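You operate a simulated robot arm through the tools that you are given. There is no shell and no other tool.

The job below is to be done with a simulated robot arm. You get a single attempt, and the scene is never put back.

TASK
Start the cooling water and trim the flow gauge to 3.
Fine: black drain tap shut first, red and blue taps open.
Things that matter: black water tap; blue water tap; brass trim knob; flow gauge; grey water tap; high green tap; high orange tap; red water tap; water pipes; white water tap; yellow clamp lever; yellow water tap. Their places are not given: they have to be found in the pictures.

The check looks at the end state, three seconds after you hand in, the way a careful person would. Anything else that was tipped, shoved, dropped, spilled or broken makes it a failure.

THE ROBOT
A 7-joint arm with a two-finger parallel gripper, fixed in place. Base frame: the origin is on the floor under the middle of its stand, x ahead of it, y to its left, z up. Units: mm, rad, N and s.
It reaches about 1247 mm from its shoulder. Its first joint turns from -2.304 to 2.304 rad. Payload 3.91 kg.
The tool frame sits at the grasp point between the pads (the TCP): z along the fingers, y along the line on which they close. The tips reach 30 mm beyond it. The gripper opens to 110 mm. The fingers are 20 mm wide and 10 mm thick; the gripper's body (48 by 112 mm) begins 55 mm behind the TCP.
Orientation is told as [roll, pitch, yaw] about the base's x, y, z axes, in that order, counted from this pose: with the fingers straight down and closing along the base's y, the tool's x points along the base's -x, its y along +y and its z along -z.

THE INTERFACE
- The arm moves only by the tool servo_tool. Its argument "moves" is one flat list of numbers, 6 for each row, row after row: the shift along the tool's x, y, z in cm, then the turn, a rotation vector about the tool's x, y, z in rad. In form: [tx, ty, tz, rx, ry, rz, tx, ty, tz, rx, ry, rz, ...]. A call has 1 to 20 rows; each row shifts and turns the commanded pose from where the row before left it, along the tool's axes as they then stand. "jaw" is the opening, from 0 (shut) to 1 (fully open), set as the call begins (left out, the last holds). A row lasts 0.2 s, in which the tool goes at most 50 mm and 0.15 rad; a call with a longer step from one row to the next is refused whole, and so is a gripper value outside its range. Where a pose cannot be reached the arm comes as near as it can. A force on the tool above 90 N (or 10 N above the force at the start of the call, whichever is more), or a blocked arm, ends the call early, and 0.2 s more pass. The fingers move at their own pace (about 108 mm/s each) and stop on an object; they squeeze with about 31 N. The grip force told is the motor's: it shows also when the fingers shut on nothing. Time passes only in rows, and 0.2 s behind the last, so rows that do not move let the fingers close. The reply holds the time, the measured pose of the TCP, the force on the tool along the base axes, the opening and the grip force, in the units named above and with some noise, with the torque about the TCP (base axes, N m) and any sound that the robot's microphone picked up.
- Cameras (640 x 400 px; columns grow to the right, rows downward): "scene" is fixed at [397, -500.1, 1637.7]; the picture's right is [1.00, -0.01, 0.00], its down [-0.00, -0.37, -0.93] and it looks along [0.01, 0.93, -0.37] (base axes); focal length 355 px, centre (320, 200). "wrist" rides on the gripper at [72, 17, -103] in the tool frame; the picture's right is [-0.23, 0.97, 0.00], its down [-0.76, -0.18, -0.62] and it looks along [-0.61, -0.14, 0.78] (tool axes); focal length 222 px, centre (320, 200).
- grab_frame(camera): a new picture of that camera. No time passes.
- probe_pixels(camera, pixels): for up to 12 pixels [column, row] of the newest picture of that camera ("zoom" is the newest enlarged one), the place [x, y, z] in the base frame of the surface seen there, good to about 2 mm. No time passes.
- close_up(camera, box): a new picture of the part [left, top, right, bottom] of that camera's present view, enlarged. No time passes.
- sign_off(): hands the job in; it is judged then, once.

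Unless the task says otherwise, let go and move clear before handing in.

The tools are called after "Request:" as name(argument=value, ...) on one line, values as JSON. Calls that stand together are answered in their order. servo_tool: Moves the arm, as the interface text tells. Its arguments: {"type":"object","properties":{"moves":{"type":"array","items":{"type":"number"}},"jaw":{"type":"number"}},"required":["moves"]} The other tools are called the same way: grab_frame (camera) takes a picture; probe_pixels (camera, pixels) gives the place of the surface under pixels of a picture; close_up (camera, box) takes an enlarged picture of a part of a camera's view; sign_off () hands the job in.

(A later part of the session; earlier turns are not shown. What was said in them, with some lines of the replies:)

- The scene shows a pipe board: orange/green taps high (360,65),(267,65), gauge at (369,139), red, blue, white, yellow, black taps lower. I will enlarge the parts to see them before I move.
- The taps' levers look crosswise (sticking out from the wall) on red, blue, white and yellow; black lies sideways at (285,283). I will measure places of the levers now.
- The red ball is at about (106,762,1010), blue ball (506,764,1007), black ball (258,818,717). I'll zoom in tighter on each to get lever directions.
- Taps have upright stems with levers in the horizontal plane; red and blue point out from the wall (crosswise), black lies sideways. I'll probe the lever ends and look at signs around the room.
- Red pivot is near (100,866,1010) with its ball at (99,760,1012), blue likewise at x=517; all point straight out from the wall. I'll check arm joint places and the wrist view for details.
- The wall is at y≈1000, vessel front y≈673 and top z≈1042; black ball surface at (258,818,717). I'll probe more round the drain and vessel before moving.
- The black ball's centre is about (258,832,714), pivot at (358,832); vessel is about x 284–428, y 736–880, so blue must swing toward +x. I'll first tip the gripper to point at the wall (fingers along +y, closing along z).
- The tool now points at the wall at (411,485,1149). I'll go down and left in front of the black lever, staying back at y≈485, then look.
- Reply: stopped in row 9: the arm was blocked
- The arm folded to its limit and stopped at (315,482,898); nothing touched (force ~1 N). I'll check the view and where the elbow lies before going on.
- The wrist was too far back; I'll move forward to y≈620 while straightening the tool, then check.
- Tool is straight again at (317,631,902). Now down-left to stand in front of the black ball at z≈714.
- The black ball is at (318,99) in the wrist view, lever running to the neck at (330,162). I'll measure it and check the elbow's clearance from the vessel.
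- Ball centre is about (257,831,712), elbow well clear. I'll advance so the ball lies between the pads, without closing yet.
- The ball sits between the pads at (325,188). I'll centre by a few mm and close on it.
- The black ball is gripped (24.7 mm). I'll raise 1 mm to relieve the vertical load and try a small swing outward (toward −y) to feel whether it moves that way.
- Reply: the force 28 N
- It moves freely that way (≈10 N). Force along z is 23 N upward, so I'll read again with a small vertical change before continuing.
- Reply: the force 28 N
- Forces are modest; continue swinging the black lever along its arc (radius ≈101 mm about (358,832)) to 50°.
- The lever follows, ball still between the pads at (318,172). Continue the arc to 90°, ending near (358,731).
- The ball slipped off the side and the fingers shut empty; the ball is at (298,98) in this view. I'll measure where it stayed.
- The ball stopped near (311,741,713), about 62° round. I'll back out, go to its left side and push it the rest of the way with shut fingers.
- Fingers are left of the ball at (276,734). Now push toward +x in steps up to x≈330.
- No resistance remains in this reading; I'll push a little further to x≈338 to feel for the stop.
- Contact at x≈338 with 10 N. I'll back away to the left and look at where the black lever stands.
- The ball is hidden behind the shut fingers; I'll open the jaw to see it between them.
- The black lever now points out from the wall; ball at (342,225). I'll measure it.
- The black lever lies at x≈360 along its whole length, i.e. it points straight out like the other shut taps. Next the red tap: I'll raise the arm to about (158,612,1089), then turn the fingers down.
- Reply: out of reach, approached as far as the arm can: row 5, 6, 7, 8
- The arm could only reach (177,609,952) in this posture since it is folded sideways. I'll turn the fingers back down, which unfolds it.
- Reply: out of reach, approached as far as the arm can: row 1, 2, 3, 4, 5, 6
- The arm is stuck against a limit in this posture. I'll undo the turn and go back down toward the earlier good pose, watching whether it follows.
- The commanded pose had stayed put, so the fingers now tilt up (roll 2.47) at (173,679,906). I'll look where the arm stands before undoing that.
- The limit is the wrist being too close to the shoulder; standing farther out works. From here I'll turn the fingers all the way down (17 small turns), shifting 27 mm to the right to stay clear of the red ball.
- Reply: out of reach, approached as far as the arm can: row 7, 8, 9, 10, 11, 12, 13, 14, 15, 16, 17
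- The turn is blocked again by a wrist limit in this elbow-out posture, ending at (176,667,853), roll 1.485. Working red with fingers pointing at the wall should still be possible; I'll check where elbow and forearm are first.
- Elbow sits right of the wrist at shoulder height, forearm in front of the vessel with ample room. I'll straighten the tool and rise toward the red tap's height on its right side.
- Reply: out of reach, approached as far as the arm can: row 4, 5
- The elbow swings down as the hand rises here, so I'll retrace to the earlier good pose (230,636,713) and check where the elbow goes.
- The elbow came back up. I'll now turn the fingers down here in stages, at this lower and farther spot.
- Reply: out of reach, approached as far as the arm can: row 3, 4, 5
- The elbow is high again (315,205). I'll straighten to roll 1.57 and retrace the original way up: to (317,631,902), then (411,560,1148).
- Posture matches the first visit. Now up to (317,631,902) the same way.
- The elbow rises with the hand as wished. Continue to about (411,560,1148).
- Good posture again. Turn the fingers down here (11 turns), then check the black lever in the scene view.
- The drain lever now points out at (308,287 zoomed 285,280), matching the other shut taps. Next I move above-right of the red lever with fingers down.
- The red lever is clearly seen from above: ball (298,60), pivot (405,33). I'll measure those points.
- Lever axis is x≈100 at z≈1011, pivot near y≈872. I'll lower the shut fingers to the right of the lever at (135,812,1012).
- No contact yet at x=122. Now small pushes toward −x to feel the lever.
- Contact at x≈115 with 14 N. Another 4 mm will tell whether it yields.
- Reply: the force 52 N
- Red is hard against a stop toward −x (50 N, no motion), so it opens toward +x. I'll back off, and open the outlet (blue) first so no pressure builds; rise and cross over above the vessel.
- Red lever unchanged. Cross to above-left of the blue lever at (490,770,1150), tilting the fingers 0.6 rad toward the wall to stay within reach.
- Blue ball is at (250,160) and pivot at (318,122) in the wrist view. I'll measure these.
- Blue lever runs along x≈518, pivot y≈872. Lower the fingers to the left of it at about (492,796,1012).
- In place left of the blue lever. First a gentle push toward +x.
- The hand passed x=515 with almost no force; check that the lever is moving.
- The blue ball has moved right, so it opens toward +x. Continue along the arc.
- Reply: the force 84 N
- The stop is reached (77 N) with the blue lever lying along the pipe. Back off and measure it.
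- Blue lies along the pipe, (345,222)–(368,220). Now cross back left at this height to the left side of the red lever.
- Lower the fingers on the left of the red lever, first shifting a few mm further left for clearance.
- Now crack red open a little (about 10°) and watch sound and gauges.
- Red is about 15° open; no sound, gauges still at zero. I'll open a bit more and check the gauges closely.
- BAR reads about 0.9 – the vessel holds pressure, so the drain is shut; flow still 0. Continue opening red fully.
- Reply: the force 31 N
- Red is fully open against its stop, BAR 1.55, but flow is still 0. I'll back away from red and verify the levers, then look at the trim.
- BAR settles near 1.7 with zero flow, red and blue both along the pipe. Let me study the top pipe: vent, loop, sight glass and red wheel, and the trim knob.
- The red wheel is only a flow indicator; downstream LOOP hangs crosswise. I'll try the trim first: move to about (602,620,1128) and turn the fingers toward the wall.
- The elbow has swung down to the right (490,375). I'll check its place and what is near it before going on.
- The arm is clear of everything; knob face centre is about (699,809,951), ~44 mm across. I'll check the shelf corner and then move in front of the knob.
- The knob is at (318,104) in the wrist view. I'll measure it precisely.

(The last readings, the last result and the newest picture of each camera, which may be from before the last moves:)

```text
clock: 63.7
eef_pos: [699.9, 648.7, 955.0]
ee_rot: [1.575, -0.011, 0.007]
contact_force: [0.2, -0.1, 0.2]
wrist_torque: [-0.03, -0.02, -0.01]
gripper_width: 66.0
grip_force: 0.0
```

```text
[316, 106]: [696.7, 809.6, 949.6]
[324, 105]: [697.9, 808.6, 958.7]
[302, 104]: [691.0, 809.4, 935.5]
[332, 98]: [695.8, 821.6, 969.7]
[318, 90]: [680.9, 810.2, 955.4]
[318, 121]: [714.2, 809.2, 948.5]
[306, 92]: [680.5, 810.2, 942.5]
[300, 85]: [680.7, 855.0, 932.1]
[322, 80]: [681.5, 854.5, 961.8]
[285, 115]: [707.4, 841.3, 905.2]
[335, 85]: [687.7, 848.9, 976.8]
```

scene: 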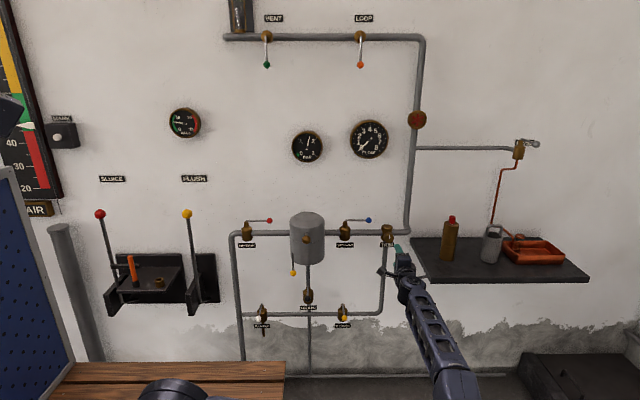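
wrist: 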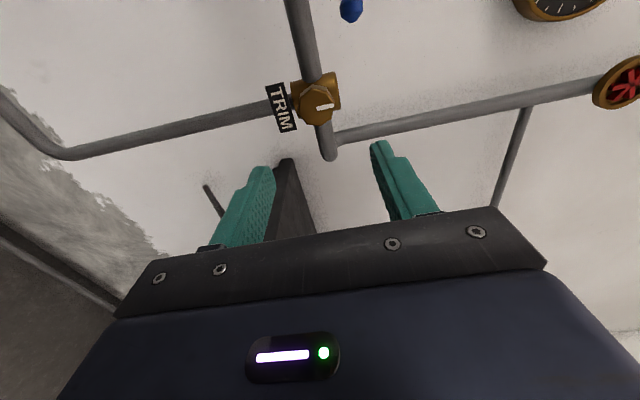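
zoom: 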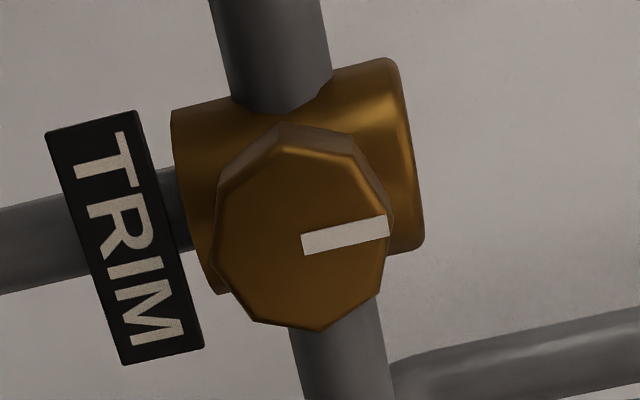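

Knob centre about (698,809,950). Move nearer to see its facets.

Request:
servo_tool(moves=[0.1, -0.25, 4.0, 0, 0, 0, 0.1, -0.25, 4.0, 0, 0, 0])

Request:
close_up(camera="wrist", box=[250, 100, 410, 220])

```text
clock: 64.3
eef_pos: [694.9, 728.9, 950.7]
ee_rot: [1.574, -0.008, 0.005]
contact_force: [0.2, -1.1, 0.1]
wrist_torque: [0.04, 0.0, 0.01]
gripper_width: 66.4
grip_force: 0.1
```

```text
3.33 times, centred on (330, 160) of wrist
```

zoom: 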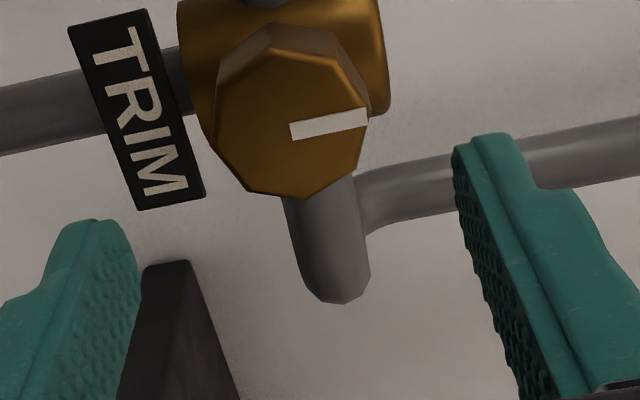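

The knob has eight flats with a corner at the top, so I'll turn the gripper 22.5° to meet flats, then advance over the knob.

Request:
servo_tool(moves=[-0.35, 0, 0, 0, 0, 0, 0, 0, 0, 0, 0, -0.131, 0, 0, 0, 0, 0, -0.131, 0, 0, 0, 0, 0, -0.131, 0, 0, 3.0, 0, 0, 0, 0, 0, 0, 0, 0, 0])

Request:
grab_frame(camera="wrist")

```text
clock: 65.7
eef_pos: [697.3, 761.5, 951.3]
ee_rot: [1.572, -0.403, 0.004]
contact_force: [-0.6, -1.0, 0.2]
wrist_torque: [-0.03, 0.0, -0.03]
gripper_width: 65.8
grip_force: 0.1
```

```text
taken
```

wrist: 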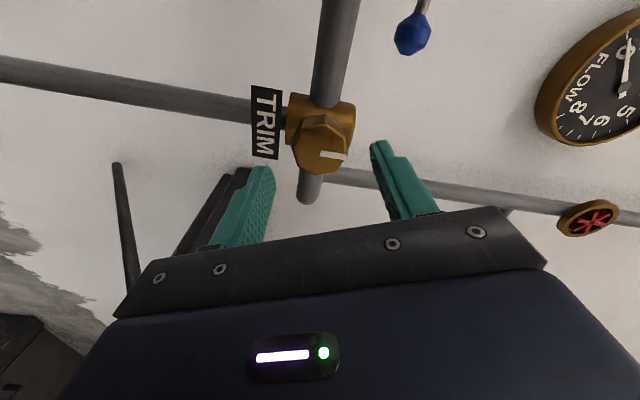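

The knob sits between the fingers. Advance 40 mm and close on it.

Request:
servo_tool(moves=[0, 0, 2.0, 0, 0, 0, 0, 0, 2.0, 0, 0, 0, 0, 0, 0, 0, 0, 0])

Request:
servo_tool(moves=[0, 0, 0, 0, 0, 0, 0, 0, 0, 0, 0, 0, 0, 0, 0, 0, 0, 0], jaw=0)

Request:
grab_frame(camera="wrist")

```text
clock: 66.5
eef_pos: [697.9, 799.0, 950.3]
ee_rot: [1.575, -0.403, 0.005]
contact_force: [-0.4, -0.4, 0.0]
wrist_torque: [-0.04, -0.01, 0.0]
gripper_width: 65.8
grip_force: 0.0
```

```text
clock: 67.3
eef_pos: [699.6, 799.8, 949.6]
ee_rot: [1.573, -0.402, 0.005]
contact_force: [1.7, 2.9, -4.3]
wrist_torque: [-0.32, 0.01, -0.41]
gripper_width: 40.9
grip_force: 45.1
```

```text
taken
```

wrist: 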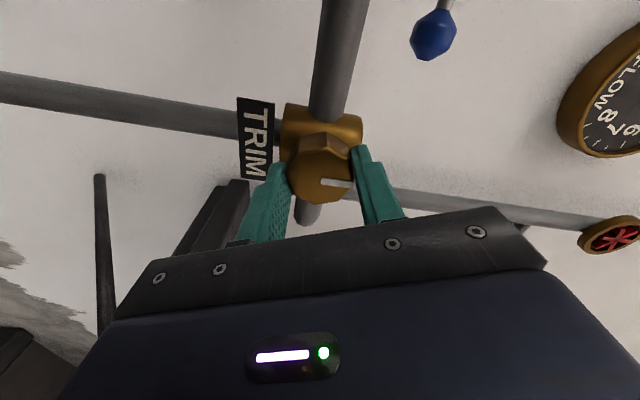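

Knob gripped on its flats (40.9 mm). Turn 0.3 rad counter-clockwise and read torque and gauges.

Request:
servo_tool(moves=[0, 0, 0, 0, 0, -0.1, 0, 0, 0, 0, 0, -0.1, 0, 0, 0, 0, 0, -0.1, 0, 0, 0, 0, 0, 0, 0, 0, 0, 0, 0, 0])

Request:
close_up(camera="scene", box=[285, 110, 395, 170])

Request:
close_up(camera="wrist", box=[250, 100, 410, 220])

```text
clock: 68.5
eef_pos: [699.7, 799.7, 948.4]
ee_rot: [1.573, -0.703, 0.005]
contact_force: [0.4, -4.5, -0.3]
wrist_torque: [-0.78, 0.57, -0.15]
gripper_width: 41.7
grip_force: 45.1
```

```text
5.82 times, centred on (340, 140) of scene
```

zoom: 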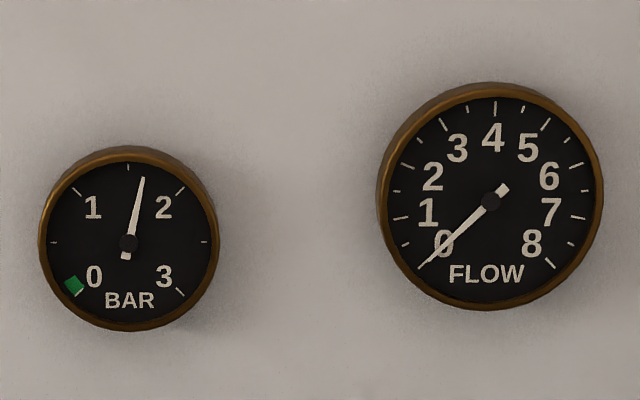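

```text
3.33 times, centred on (330, 160) of wrist
```

zoom: 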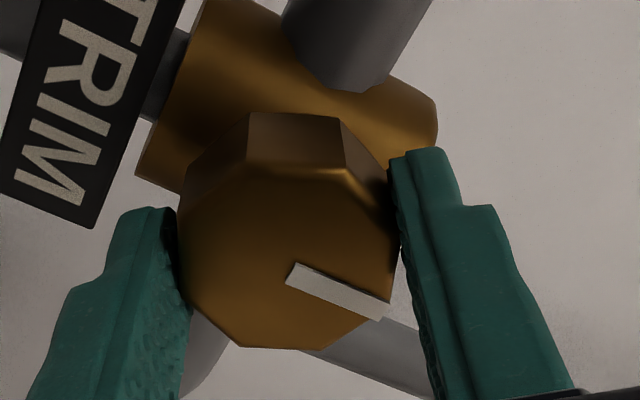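

The pointer stayed in place while the fingers slipped round: the knob is at its stop counter-clockwise. Turn back and then clockwise.

Request:
servo_tool(moves=[0, 0, 0, 0, 0, 0.1, 0, 0, 0, 0, 0, 0.1, 0, 0, 0, 0, 0, 0.1, 0, 0, 0, 0, 0, 0.1, 0, 0, 0, 0, 0, 0.1, 0, 0, 0, 0, 0, 0.1, 0, 0, 0, 0, 0, 0.0])

Request:
close_up(camera="scene", box=[285, 110, 395, 170])

Request:
close_up(camera="wrist", box=[250, 100, 410, 220])

```text
clock: 70.1
eef_pos: [699.9, 800.8, 950.2]
ee_rot: [1.574, -0.104, 0.005]
contact_force: [10.4, 27.5, 6.2]
wrist_torque: [-0.57, -0.03, -0.16]
gripper_width: 41.9
grip_force: 45.3
```

```text
5.82 times, centred on (340, 140) of scene
```

zoom: 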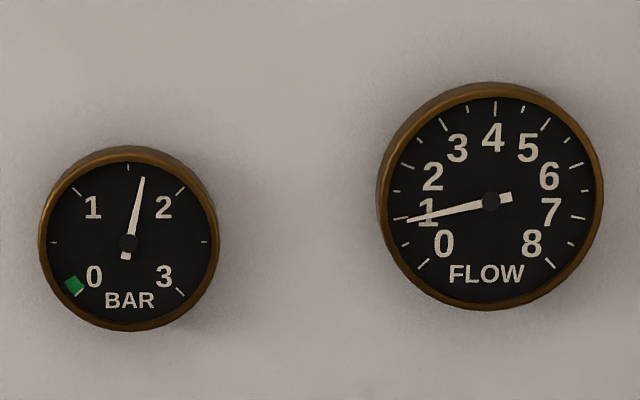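

```text
3.33 times, centred on (330, 160) of wrist
```

zoom: 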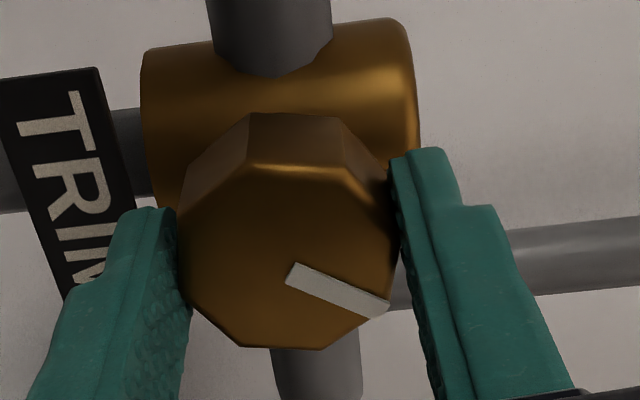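

Clockwise works: flow rises to about 0.95 after 0.6 rad. Wait a moment to see if it settles before going on.

Request:
servo_tool(moves=[0, 0, 0, 0, 0, 0, 0, 0, 0, 0, 0, 0, 0, 0, 0, 0, 0, 0, 0, 0, 0, 0, 0, 0, 0, 0, 0, 0, 0, 0, 0, 0, 0, 0, 0, 0, 0, 0, 0, 0, 0, 0, 0, 0, 0, 0, 0, 0])

Request:
close_up(camera="scene", box=[340, 110, 400, 170])

Request:
grab_frame(camera="scene")

```text
clock: 71.9
eef_pos: [699.1, 800.4, 949.3]
ee_rot: [1.572, -0.104, 0.005]
contact_force: [12.7, 32.7, 18.1]
wrist_torque: [-0.29, -0.02, -0.31]
gripper_width: 41.6
grip_force: 44.6
```

```text
6.67 times, centred on (370, 140) of scene
```

zoom: 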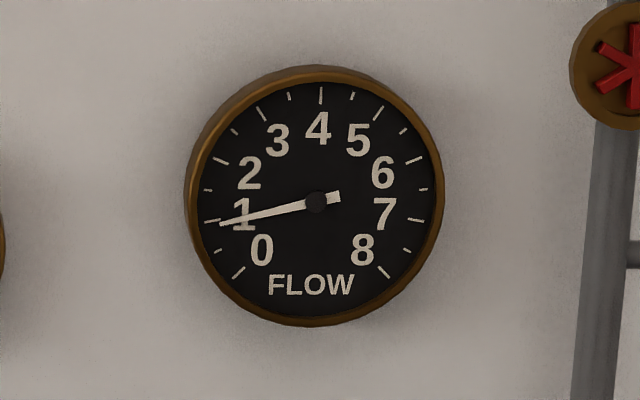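

```text
taken
```

scene: 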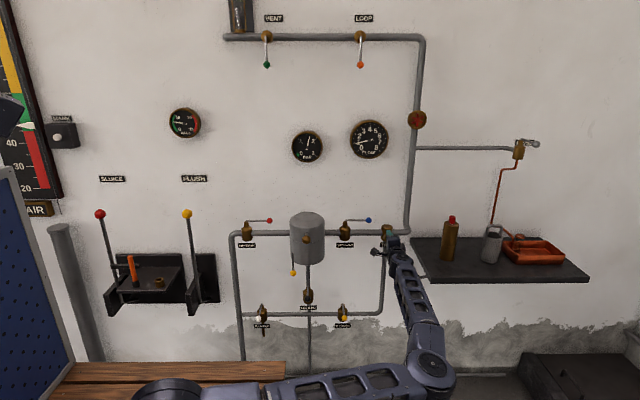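

Flow is steady at about 0.95. Continue clockwise by 0.6 rad and read again.

Request:
servo_tool(moves=[0, 0, 0, 0, 0, 0.1, 0, 0, 0, 0, 0, 0.1, 0, 0, 0, 0, 0, 0.1, 0, 0, 0, 0, 0, 0.1, 0, 0, 0, 0, 0, 0.1, 0, 0, 0, 0, 0, 0.1, 0, 0, 0, 0, 0, 0, 0, 0, 0, 0, 0, 0, 0, 0, 0, 0, 0, 0])

Request:
close_up(camera="scene", box=[340, 110, 400, 170])

Request:
close_up(camera="wrist", box=[250, 100, 410, 220])

Request:
grab_frame(camera="scene")

```text
clock: 73.9
eef_pos: [699.7, 800.3, 950.7]
ee_rot: [1.574, 0.496, 0.008]
contact_force: [-3.5, -20.6, 10.4]
wrist_torque: [0.69, 0.02, 0.14]
gripper_width: 41.4
grip_force: 45.1
```

```text
6.67 times, centred on (370, 140) of scene
```

zoom: 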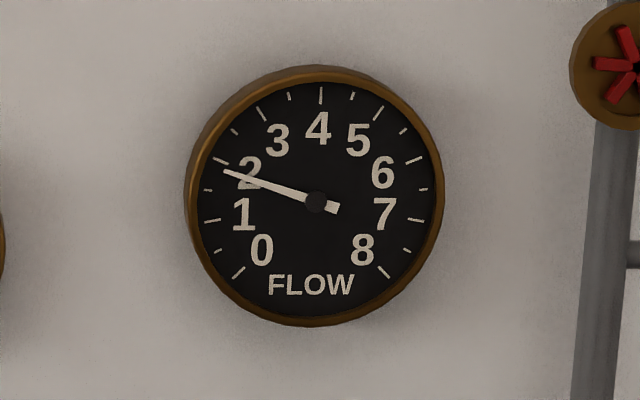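

```text
3.33 times, centred on (330, 160) of wrist
```

zoom: 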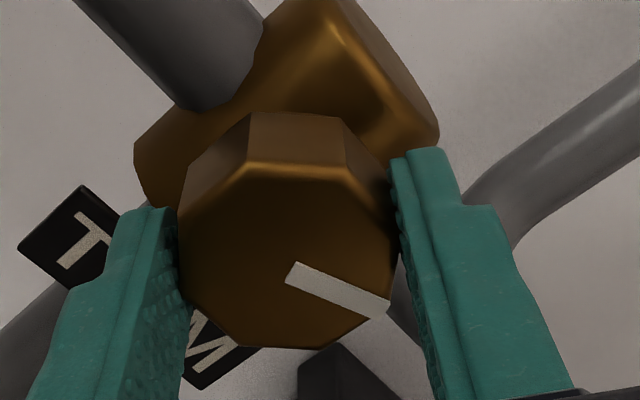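

```text
taken
```

scene: 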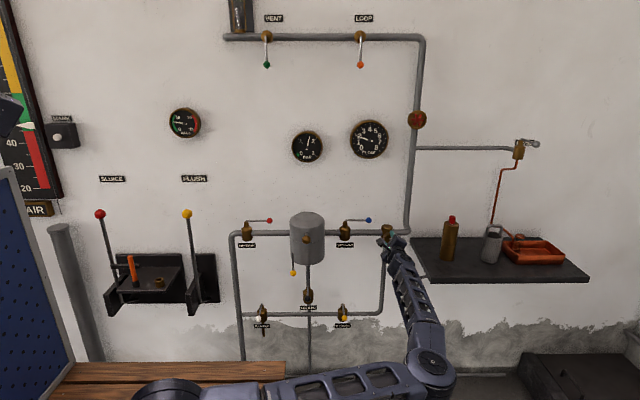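

Flow is at ~1.87, about 1.58 per rad; I need another ~0.71 rad. Turn 0.70 and read.

Request:
servo_tool(moves=[0, 0, 0, 0, 0, 0.1, 0, 0, 0, 0, 0, 0.1, 0, 0, 0, 0, 0, 0.1, 0, 0, 0, 0, 0, 0.1, 0, 0, 0, 0, 0, 0.1, 0, 0, 0, 0, 0, 0.1, 0, 0, 0, 0, 0, 0.1, 0, 0, 0, 0, 0, 0, 0, 0, 0, 0, 0, 0, 0, 0, 0, 0, 0, 0])

Request:
close_up(camera="scene", box=[350, 120, 390, 160])

Request:
grab_frame(camera="scene")

```text
clock: 76.1
eef_pos: [700.1, 800.0, 950.0]
ee_rot: [1.58, 1.197, 0.015]
contact_force: [16.7, 25.3, 29.2]
wrist_torque: [0.82, -0.05, -0.68]
gripper_width: 41.6
grip_force: 45.4
```

```text
10.00 times, centred on (370, 140) of scene
```

zoom: 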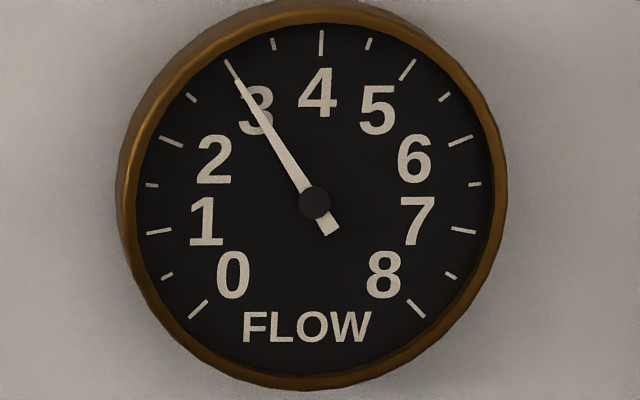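

```text
taken
```

scene: 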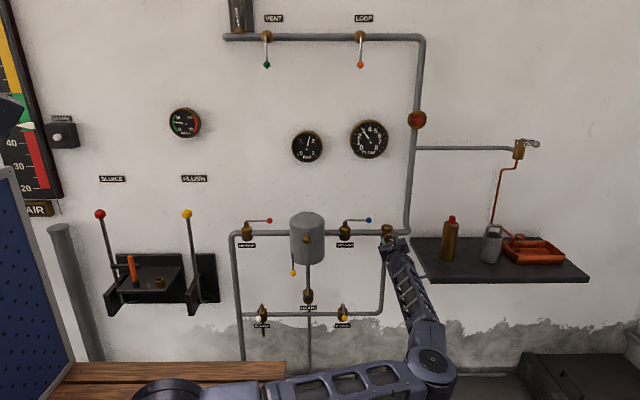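

The needle lies on the 3 mark (tip (228,62), tick 3 at about (227,62)–(242,82)), reading ≈3.0. Wait and check it's steady before letting go.

Request:
servo_tool(moves=[0, 0, 0, 0, 0, 0, 0, 0, 0, 0, 0, 0, 0, 0, 0, 0, 0, 0, 0, 0, 0, 0, 0, 0, 0, 0, 0, 0, 0, 0])

Request:
close_up(camera="scene", box=[350, 120, 390, 160])

Request:
close_up(camera="wrist", box=[250, 100, 410, 220])

```text
clock: 77.3
eef_pos: [700.7, 800.4, 949.8]
ee_rot: [1.579, 1.198, 0.012]
contact_force: [19.5, 19.8, 28.7]
wrist_torque: [1.04, -0.01, -0.76]
gripper_width: 41.8
grip_force: 44.6
```

```text
10.00 times, centred on (370, 140) of scene
```

zoom: 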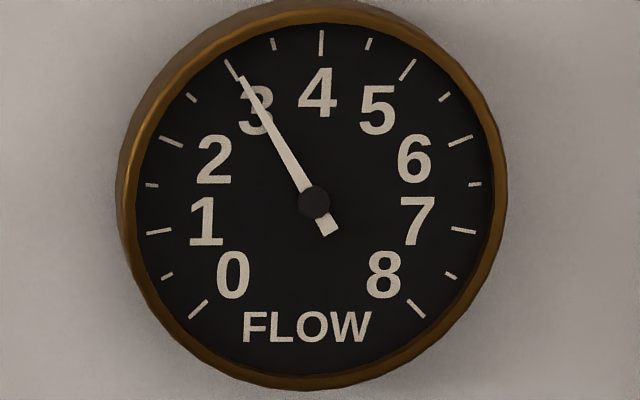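

```text
3.33 times, centred on (330, 160) of wrist
```

zoom: 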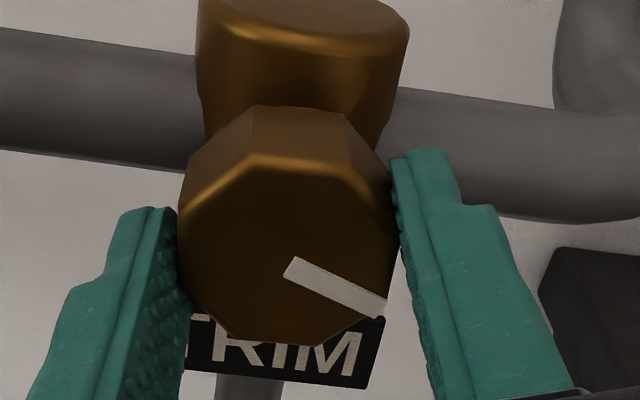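

Steady at about 3.03. Let go of the knob, back off a little, and read again.

Request:
servo_tool(moves=[0, 0, 0, 0, 0, 0, 0, 0, 0, 0, 0, 0, 0, 0, 0, 0, 0, 0], jaw=0.6)

Request:
close_up(camera="scene", box=[350, 120, 390, 160])

Request:
grab_frame(camera="wrist")

```text
clock: 78.1
eef_pos: [698.9, 800.1, 948.5]
ee_rot: [1.575, 1.197, 0.012]
contact_force: [-0.6, 0.2, 0.0]
wrist_torque: [-0.01, 0.03, -0.01]
gripper_width: 66.0
grip_force: 0.0
```

```text
10.00 times, centred on (370, 140) of scene
```

zoom: 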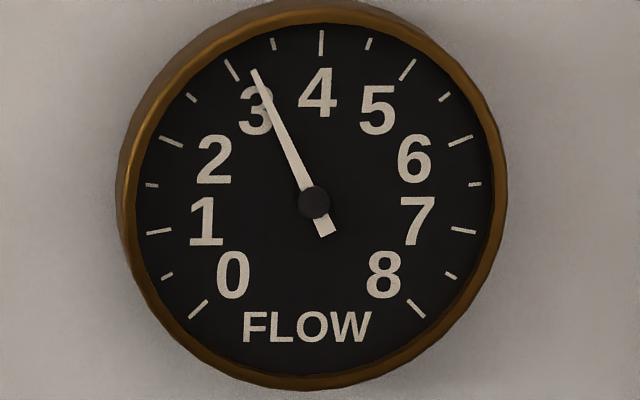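

```text
taken
```

wrist: 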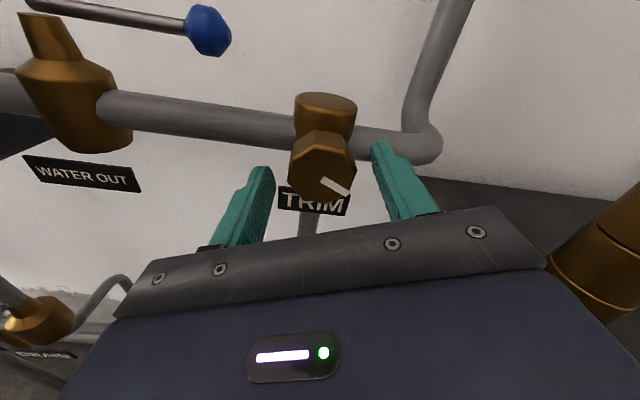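

On release the needle moved to about 3.2 (tip (253,70)). I'll wait a second to see whether it is drifting or the knob slipped.

Request:
servo_tool(moves=[0, 0, 0, 0, 0, 0, 0, 0, 0, 0, 0, 0, 0, 0, 0, 0, 0, 0, 0, 0, 0, 0, 0, 0, 0, 0, 0, 0, 0, 0])

Request:
close_up(camera="scene", box=[350, 120, 390, 160])

Request:
close_up(camera="wrist", box=[250, 100, 410, 220])

```text
clock: 79.3
eef_pos: [698.7, 800.7, 948.6]
ee_rot: [1.578, 1.199, 0.011]
contact_force: [0.0, -0.3, 0.1]
wrist_torque: [0.02, 0.0, 0.0]
gripper_width: 66.1
grip_force: 0.1
```

```text
10.00 times, centred on (370, 140) of scene
```

zoom: 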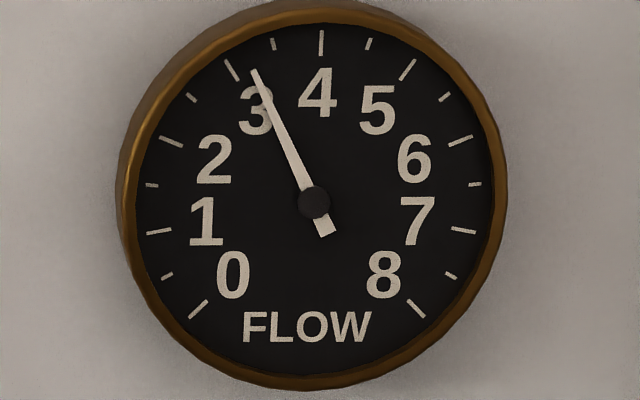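

```text
3.33 times, centred on (330, 160) of wrist
```

zoom: 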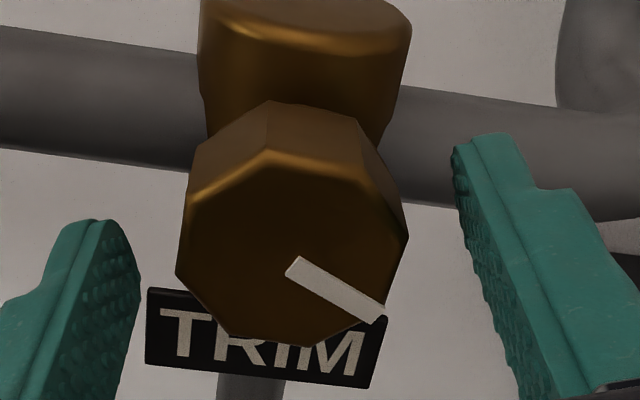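

The knob slipped about 0.1 rad on release because the pads were on its corners. I'll turn the open gripper 0.37 rad back so the pads meet flats, centre on the knob, and close again.

Request:
servo_tool(moves=[0.086, 0.25, 0, 0, 0, 0, 0, 0, 0, 0, 0, -0.122, 0, 0, 0, 0, 0, -0.122, 0, 0, 0, 0, 0, -0.122, 0, 0, 0, 0, 0, 0])

Request:
close_up(camera="wrist", box=[250, 100, 410, 220])

```text
clock: 80.5
eef_pos: [702.4, 800.0, 951.1]
ee_rot: [1.575, 0.832, 0.009]
contact_force: [0.1, 0.0, 0.1]
wrist_torque: [0.02, 0.02, 0.01]
gripper_width: 65.6
grip_force: 0.0
```

```text
3.33 times, centred on (330, 160) of wrist
```

zoom: 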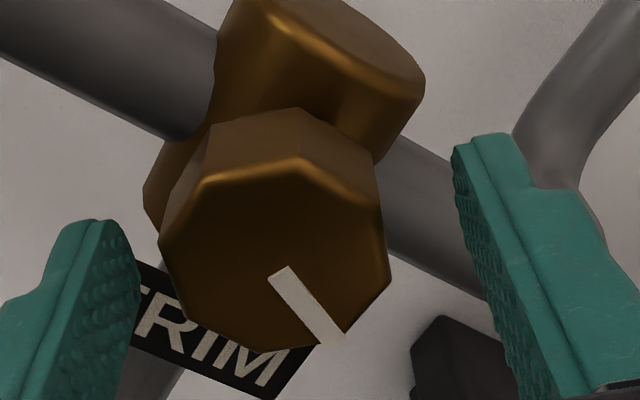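

The knob looks ~2 mm off-centre toward the left pad; I'll shift by about 1.3 mm, then close.

Request:
servo_tool(moves=[0, -0.13, 0, 0, 0, 0, 0, 0, 0, 0, 0, 0])

Request:
servo_tool(moves=[0, 0, 0, 0, 0, 0, 0, 0, 0, 0, 0, 0, 0, 0, 0, 0, 0, 0, 0, 0, 0, 0, 0, 0], jaw=0)

Request:
close_up(camera="wrist", box=[250, 100, 410, 220])

Request:
close_up(camera="scene", box=[350, 120, 390, 160])

```text
clock: 81.1
eef_pos: [701.2, 799.6, 949.7]
ee_rot: [1.574, 0.831, 0.009]
contact_force: [-0.4, 0.5, 0.2]
wrist_torque: [0.02, -0.02, 0.04]
gripper_width: 66.0
grip_force: 0.2
```

```text
clock: 82.1
eef_pos: [699.7, 801.7, 950.0]
ee_rot: [1.575, 0.832, 0.009]
contact_force: [-9.4, -8.9, -7.3]
wrist_torque: [0.23, -0.02, -0.13]
gripper_width: 41.8
grip_force: 45.4
```

```text
3.33 times, centred on (330, 160) of wrist
```

zoom: 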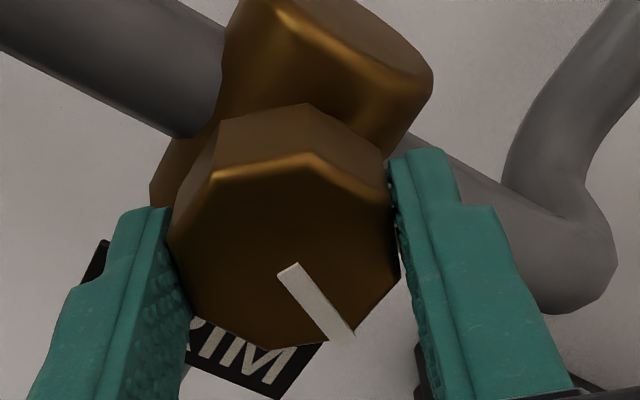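

```text
10.00 times, centred on (370, 140) of scene
```

zoom: 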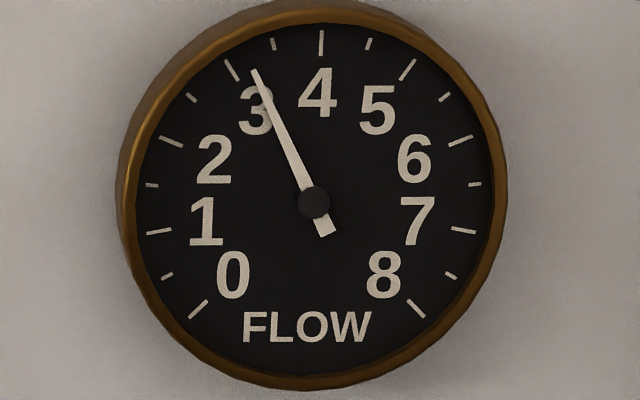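

Gripped without disturbing the reading (3.2). Ease the side load slightly, then turn 0.13 rad counter-clockwise.

Request:
servo_tool(moves=[0, -0.1, 0, 0, 0, 0, 0, 0, 0, 0, 0, -0.065, 0, 0, 0, 0, 0, -0.065, 0, 0, 0, 0, 0, 0, 0, 0, 0, 0, 0, 0, 0, 0, 0, 0, 0, 0])

Request:
close_up(camera="scene", box=[350, 120, 390, 160])

```text
clock: 83.5
eef_pos: [700.9, 800.7, 949.6]
ee_rot: [1.575, 0.701, 0.011]
contact_force: [3.2, 15.2, 2.4]
wrist_torque: [0.33, 0.0, -0.81]
gripper_width: 41.8
grip_force: 45.4
```

```text
10.00 times, centred on (370, 140) of scene
```

zoom: 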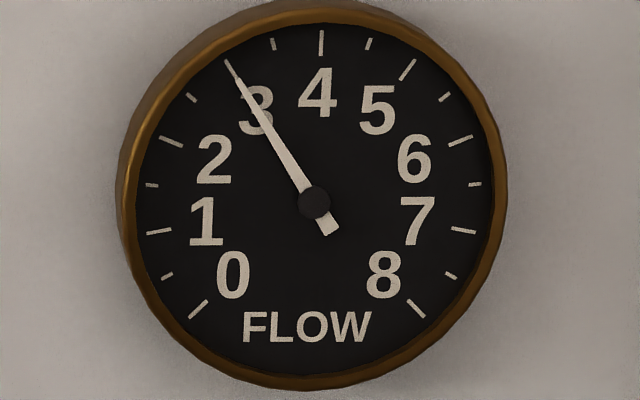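

The needle covers the 3 tick. Release and read again.

Request:
servo_tool(moves=[0, 0, 0, 0, 0, 0, 0, 0, 0, 0, 0, 0, 0, 0, 0, 0, 0, 0, 0, 0, 0, 0, 0, 0], jaw=0.6)

Request:
close_up(camera="scene", box=[350, 120, 390, 160])

Request:
close_up(camera="scene", box=[357, 120, 373, 136])

```text
clock: 84.5
eef_pos: [700.6, 799.1, 949.0]
ee_rot: [1.576, 0.701, 0.009]
contact_force: [0.8, 0.4, -0.7]
wrist_torque: [0.01, 0.01, -0.01]
gripper_width: 65.9
grip_force: 0.1
```

```text
10.00 times, centred on (370, 140) of scene
```

zoom: 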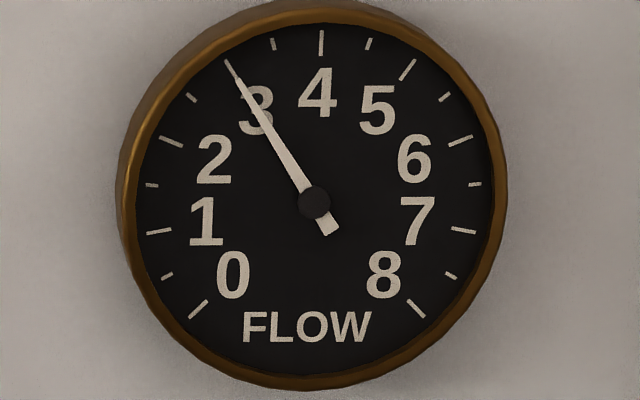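

```text
16.00 times, centred on (365, 128) of scene
```

zoom: 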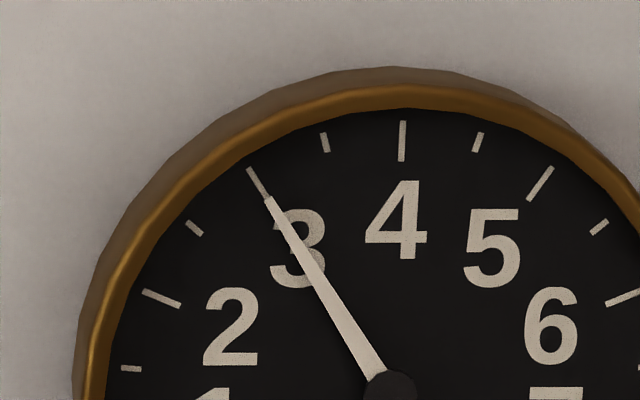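

Exactly on 3 after release. Back straight out and check everything.

Request:
servo_tool(moves=[0, 0, -2.5, 0, 0, 0, 0, 0, -4, 0, 0, 0, 0, 0, -4, 0, 0, 0, 0, 0, -4, 0, 0, 0, 0, 0, 0, 0, 0, 0])

Request:
grab_frame(camera="scene")

Request:
close_up(camera="scene", box=[220, 200, 420, 340])

Request:
close_up(camera="scene", box=[285, 110, 395, 170])

Request:
close_up(camera="scene", box=[220, 280, 420, 400])

```text
clock: 85.7
eef_pos: [699.1, 654.2, 949.4]
ee_rot: [1.573, 0.701, 0.011]
contact_force: [-0.1, 0.3, -0.3]
wrist_torque: [-0.01, 0.01, 0.01]
gripper_width: 66.1
grip_force: 0.1
```

```text
taken
```

scene: 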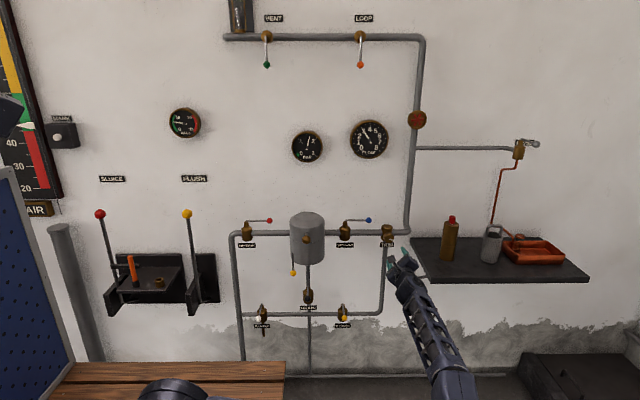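

```text
2.86 times, centred on (320, 270) of scene
```

zoom: 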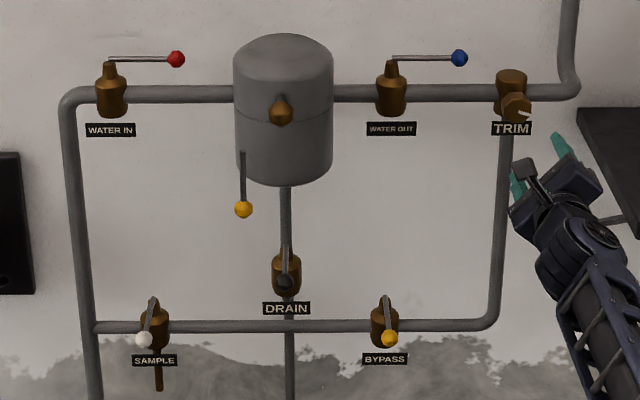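

```text
5.82 times, centred on (340, 140) of scene
```

zoom: 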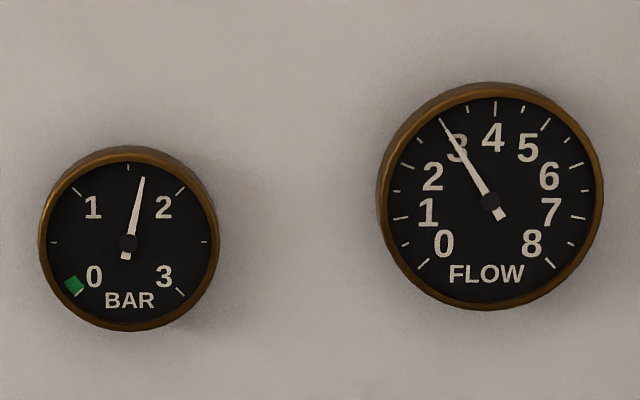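

```text
3.20 times, centred on (320, 340) of scene
```

zoom: 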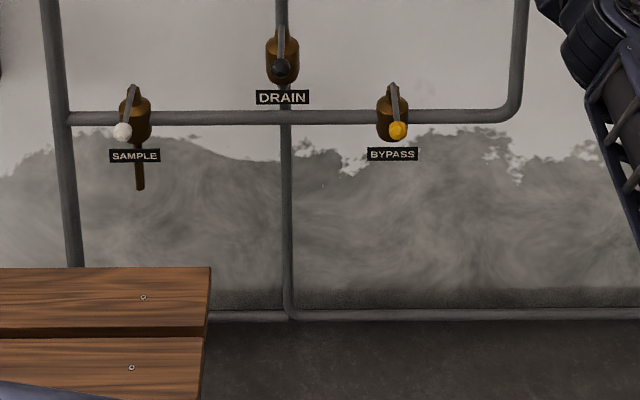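

Flow 3, BAR steady, red and blue along the pipe, all others unchanged. One last check of how squarely the black lever stands.

Request:
probe_pixels(camera="scene", pixels=[[307.6, 298.5], [308, 292], [308.4, 287.5], [270, 220.5], [250, 220.5], [368, 220.5], [350, 220.5]])

Request:
close_up(camera="scene", box=[295, 278, 321, 308])

Request:
close_up(camera="scene", box=[400, 190, 600, 300])

```text
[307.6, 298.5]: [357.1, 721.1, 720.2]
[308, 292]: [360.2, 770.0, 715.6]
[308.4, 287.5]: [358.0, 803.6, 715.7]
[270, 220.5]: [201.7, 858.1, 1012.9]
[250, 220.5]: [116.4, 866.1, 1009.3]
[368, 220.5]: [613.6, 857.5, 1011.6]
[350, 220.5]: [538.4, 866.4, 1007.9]
```

```text
13.33 times, centred on (308, 293) of scene
```

zoom: 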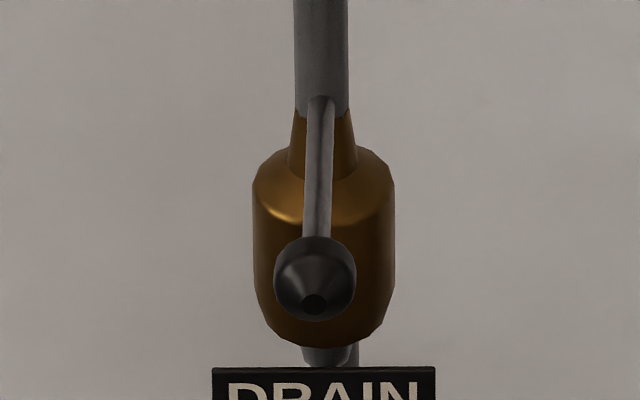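

```text
3.20 times, centred on (500, 245) of scene
```

zoom: 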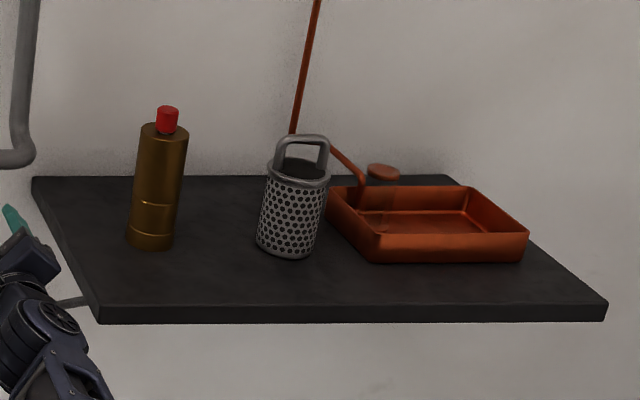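

The black lever stands square (x≈358 along its length), red and blue lie along the pipe, the needle is on 3, and the shelf things are untouched. The gripper is open and 150 mm clear, so I hand in.

Request:
sign_off()

```text
The job is handed in.
```

The cooling water is running and the flow gauge reads 3. The needle sat on the 3 mark after I let go of the trim knob and backed away.

- **Black drain tap:** I turned it before opening any other tap. It now points straight out from the wall, like the other shut taps. The BAR gauge rose when I opened red and is holding at about 1.7, so the vessel is keeping its pressure.
- **Blue and red taps:** both are fully open against their stops, with levers along the pipe. I opened blue first so that pressure would not build up behind it.
- **Trim knob:** my first setting slipped to about 3.2 when I released it, so I gripped it again and turned it back to 3.
- **Everything else:** I did not touch the white, yellow, grey, green or orange taps, the clamp lever, or anything on the shelf. They look unchanged in the last pictures, and I saw no spilled water.

The gripper is open and about 150 mm clear of the knob.
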